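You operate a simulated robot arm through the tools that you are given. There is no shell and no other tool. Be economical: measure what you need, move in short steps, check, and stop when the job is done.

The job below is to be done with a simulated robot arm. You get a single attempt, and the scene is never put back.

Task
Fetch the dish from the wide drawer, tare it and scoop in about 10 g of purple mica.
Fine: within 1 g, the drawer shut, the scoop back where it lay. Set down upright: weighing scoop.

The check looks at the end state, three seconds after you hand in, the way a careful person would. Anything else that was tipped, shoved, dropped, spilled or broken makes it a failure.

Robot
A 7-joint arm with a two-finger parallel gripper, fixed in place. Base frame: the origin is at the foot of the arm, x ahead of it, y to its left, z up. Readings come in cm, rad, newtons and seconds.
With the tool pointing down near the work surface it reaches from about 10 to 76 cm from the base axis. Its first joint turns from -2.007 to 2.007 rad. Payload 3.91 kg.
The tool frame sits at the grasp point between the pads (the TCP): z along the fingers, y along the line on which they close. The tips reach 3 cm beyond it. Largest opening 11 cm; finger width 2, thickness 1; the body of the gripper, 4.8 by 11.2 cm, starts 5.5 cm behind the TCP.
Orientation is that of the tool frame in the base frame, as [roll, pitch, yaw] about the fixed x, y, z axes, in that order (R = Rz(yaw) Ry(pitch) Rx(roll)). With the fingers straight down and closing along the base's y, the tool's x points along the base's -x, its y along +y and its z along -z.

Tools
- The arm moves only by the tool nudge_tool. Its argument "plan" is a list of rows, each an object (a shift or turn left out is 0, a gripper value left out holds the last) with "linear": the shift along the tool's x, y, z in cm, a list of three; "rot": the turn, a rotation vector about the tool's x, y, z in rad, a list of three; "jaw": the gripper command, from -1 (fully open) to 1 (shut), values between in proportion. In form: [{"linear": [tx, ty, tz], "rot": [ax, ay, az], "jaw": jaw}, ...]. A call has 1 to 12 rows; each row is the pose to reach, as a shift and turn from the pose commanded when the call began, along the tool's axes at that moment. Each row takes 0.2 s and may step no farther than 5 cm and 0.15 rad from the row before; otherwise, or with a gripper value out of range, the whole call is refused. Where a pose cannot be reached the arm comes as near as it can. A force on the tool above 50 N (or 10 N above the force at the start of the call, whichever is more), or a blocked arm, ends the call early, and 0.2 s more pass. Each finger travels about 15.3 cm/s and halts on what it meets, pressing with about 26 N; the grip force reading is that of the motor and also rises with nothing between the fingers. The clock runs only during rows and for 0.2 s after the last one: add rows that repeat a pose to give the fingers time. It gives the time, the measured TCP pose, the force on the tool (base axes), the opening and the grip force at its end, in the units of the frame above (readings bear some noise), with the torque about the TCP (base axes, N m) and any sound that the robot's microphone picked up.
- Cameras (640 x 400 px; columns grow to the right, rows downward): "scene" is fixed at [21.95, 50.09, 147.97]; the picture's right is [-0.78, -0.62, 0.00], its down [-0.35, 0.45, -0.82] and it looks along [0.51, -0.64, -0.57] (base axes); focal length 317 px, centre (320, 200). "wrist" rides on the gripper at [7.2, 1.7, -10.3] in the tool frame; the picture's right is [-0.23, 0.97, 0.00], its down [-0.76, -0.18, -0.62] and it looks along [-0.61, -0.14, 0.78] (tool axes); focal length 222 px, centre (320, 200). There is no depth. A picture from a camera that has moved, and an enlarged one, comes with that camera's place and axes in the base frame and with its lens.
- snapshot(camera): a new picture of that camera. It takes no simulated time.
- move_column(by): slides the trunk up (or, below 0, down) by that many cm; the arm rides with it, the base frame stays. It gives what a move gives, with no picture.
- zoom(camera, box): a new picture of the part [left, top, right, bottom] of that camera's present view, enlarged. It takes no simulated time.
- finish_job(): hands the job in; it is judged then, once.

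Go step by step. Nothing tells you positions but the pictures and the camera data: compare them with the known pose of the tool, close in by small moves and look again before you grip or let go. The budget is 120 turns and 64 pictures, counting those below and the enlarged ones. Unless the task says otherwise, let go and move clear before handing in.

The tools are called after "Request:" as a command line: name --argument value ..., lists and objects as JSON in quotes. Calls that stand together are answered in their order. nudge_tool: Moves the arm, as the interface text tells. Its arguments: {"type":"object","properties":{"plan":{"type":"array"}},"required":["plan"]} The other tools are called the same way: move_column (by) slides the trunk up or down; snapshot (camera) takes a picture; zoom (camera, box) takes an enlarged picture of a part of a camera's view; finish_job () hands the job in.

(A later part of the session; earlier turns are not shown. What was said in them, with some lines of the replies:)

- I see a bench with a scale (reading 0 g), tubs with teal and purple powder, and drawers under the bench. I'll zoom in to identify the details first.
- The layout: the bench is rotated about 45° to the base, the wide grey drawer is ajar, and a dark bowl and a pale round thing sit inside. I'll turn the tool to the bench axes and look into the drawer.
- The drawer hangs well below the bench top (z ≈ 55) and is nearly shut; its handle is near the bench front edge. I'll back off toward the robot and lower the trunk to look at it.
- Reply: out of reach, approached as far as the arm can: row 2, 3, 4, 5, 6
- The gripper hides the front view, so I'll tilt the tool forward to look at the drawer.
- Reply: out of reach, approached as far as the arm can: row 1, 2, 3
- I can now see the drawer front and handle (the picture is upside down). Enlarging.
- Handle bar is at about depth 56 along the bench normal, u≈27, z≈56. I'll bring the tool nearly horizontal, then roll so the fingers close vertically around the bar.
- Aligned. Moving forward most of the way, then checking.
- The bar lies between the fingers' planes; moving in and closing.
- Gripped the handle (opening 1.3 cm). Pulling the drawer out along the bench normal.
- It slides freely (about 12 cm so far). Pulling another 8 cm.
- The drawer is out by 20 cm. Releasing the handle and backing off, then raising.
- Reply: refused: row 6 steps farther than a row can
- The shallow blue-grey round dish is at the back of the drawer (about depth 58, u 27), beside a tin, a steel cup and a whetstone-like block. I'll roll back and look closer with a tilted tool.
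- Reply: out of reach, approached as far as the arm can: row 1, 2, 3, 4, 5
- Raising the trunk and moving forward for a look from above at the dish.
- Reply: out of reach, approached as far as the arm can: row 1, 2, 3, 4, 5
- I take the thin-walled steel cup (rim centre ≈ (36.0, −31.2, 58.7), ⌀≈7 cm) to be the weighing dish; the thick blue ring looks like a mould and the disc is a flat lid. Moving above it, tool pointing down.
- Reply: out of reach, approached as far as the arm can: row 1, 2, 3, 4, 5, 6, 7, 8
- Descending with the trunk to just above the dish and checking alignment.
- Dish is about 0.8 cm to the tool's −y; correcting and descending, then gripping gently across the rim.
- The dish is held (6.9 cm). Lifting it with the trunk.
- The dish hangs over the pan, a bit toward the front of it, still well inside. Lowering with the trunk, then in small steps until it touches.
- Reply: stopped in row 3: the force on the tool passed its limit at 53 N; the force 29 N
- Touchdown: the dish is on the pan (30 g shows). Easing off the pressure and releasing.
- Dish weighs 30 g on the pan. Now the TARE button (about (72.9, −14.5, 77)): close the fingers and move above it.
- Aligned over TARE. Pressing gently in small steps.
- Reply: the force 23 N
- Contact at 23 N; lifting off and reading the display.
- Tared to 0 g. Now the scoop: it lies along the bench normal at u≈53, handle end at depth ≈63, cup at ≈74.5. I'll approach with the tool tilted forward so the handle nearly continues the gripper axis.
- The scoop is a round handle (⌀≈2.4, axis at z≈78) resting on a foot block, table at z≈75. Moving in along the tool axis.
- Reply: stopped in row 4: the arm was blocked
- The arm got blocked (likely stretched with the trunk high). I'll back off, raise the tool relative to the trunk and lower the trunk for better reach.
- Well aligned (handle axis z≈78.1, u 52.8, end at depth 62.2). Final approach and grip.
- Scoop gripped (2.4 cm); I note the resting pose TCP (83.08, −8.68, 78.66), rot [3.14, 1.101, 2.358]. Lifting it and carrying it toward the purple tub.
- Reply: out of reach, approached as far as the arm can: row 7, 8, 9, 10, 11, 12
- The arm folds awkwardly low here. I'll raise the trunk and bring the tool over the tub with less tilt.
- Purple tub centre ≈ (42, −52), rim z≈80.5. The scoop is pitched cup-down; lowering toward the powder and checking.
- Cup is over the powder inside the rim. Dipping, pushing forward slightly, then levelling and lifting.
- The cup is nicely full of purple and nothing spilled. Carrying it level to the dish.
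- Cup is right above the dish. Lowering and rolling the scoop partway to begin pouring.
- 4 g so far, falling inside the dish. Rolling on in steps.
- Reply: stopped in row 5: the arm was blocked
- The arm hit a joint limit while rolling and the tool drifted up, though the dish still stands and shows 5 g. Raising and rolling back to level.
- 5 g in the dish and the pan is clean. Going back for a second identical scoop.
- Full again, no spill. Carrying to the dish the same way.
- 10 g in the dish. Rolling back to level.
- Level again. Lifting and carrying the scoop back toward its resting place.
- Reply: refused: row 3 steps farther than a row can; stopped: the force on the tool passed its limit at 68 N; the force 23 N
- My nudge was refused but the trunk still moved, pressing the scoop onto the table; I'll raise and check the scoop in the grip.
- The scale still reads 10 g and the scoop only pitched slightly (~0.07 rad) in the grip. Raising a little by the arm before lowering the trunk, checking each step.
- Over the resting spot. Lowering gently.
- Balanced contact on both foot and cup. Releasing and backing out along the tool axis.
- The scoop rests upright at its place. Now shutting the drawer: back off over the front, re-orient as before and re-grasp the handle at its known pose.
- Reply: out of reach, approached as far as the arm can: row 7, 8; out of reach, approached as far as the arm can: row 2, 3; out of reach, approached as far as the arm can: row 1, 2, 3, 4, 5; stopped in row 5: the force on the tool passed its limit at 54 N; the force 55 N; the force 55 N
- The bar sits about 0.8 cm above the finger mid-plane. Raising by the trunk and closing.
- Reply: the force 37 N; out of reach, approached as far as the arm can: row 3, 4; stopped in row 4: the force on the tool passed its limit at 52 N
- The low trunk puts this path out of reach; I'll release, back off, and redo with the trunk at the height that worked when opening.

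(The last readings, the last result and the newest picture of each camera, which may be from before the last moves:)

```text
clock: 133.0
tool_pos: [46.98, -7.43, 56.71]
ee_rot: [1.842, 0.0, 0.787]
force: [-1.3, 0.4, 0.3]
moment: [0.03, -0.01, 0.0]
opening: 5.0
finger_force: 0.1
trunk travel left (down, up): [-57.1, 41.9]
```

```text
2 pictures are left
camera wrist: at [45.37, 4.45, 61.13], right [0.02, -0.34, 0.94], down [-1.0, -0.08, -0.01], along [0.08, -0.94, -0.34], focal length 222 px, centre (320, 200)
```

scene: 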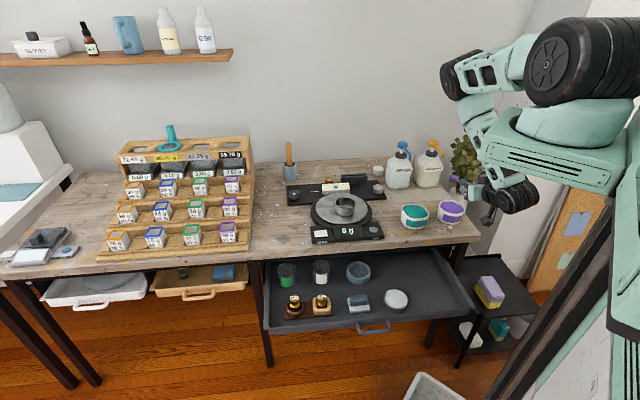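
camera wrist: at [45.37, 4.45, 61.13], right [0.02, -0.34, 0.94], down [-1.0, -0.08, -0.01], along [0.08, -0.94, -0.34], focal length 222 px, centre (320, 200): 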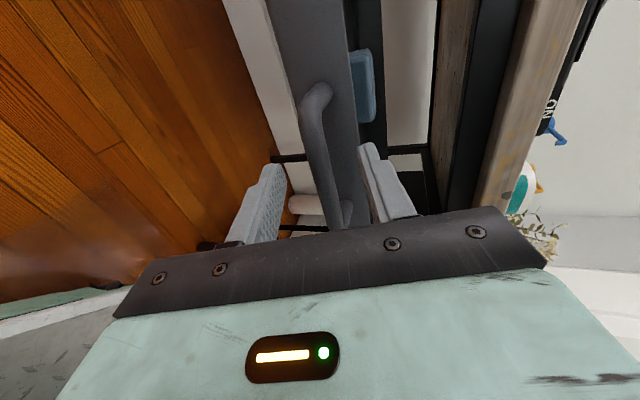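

The bar is well centred between the fingers now. Closing and pushing in.

Request:
nudge_tool --plan '[{"jaw": 0.5}, {"jaw": 0.7}, {"jaw": 1}, {"jaw": 1}]'

Request:
nudge_tool --plan '[{"linear": [0, 0.2, 1.45]}, {"linear": [0, 0.6, 2.9]}, {"linear": [0, 1.0, 4.4]}, {"linear": [0, 1.4, 5.8]}, {"linear": [0, 1.8, 7.25]}, {"linear": [0, 2.2, 8.7]}, {"linear": [0, 2.6, 10.1]}, {"linear": [0, 3.0, 11.6]}, {"linear": [0, 3.0, 11.6]}]'

```text
clock: 134.0
tool_pos: [47.12, -7.45, 56.88]
ee_rot: [1.838, 0.0, 0.787]
force: [1.3, -0.2, 9.9]
moment: [-0.34, -0.05, 0.02]
opening: 1.35
finger_force: 45.1
trunk travel left (down, up): [-57.1, 41.9]
```

```text
clock: 136.0
tool_pos: [55.42, -15.96, 56.87]
ee_rot: [1.837, -0.002, 0.787]
force: [0.7, -0.4, 37.3]
moment: [-0.9, -0.41, -0.58]
opening: 1.37
finger_force: 44.6
trunk travel left (down, up): [-57.1, 41.9]
```

Request:
nudge_tool --plan '[{"linear": [0, 0.5, 1]}, {"linear": [0, 0.8, 2]}, {"linear": [0, 1.05, 3]}, {"linear": [0, 1.3, 3.9]}, {"linear": [0, 1.3, 3.9]}]'

```text
clock: 137.2
tool_pos: [58.27, -18.54, 56.89]
ee_rot: [1.843, 0.001, 0.787]
force: [-25.1, 24.3, 26.2]
moment: [-0.55, -0.01, 0.27]
opening: 1.37
finger_force: 44.8
trunk travel left (down, up): [-57.1, 41.9]
```

It has met its stop (35 N resistance). A small final push, then release and retreat.

Request:
nudge_tool --plan '[{"linear": [0, 0.15, 0.2]}, {"linear": [0, 0.15, 0.2]}]'

Request:
nudge_tool --plan '[{"jaw": 0.4}, {"jaw": 0.09}, {"jaw": 0.09}, {"jaw": 0.09}, {"linear": [0, -0.6, -2.2]}, {"linear": [0, -1.5, -5]}, {"linear": [0, -2.5, -9]}, {"linear": [0, -3.5, -13]}, {"linear": [0, -3.5, -13]}]'

Request:
zoom --camera "wrist" --box '[220, 0, 600, 240]'

```text
clock: 137.8
tool_pos: [58.42, -18.86, 56.71]
ee_rot: [1.847, 0.0, 0.786]
force: [-29.0, 28.1, 2.9]
moment: [0.08, 0.14, 0.26]
opening: 1.38
finger_force: 44.9
trunk travel left (down, up): [-57.1, 41.9]
```

```text
clock: 139.8
tool_pos: [49.07, -9.27, 57.19]
ee_rot: [1.84, 0.001, 0.787]
force: [0.1, 0.0, 0.1]
moment: [0.04, 0.01, -0.02]
opening: 5.0
finger_force: 0.0
trunk travel left (down, up): [-57.1, 41.9]
```

```text
1.67 times, centred on (410, 120) of wrist
camera zoom: at [47.37, 2.46, 61.55], right [0.02, -0.34, 0.94], down [-1.0, -0.08, -0.01], along [0.08, -0.94, -0.34], focal length 370 px, centre (170, 333)
```

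zoom: 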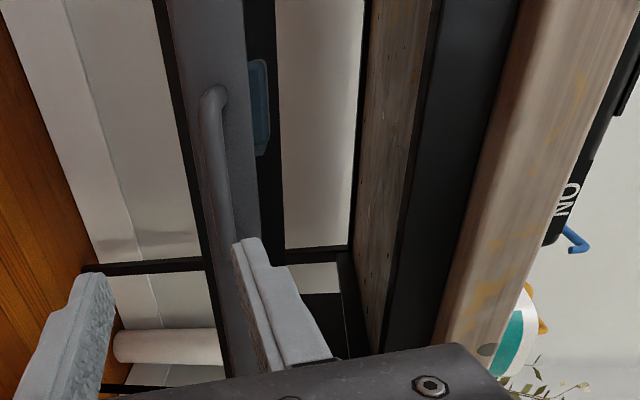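

The drawer is at its stop and the hand is clear. One last overall check.

Request:
zoom --camera "scene" --box '[230, 150, 470, 330]'

```text
2.22 times, centred on (350, 240) of scene
camera zoom: at [21.95, 50.09, 147.97], right [-0.78, -0.62, 0.0], down [-0.35, 0.45, -0.82], along [0.51, -0.64, -0.57], focal length 704 px, centre (253, 111)
```

zoom: 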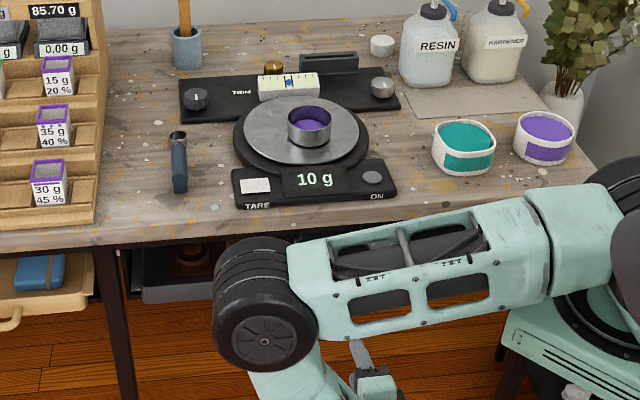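

The scale reads 10 g in the tared dish, the scoop is upright in its place, the drawer is shut and nothing is spilled. Handing in.

Request:
finish_job

```text
The job is handed in.
```

The job is handed in: the dish is on the scale, tared and showing 10 g of purple mica. The wide drawer is shut and the scoop lies upright where it was.

- **Choice of dish:** the drawer held two open round vessels. I took the thin steel cup as the dish and left the thick blue one, which looked like a mould.
- **Mishap:** on the way back I pressed the scoop onto the bench once, at about 68 N. The scale still read 10 g afterwards, and I saw no damage or spill.
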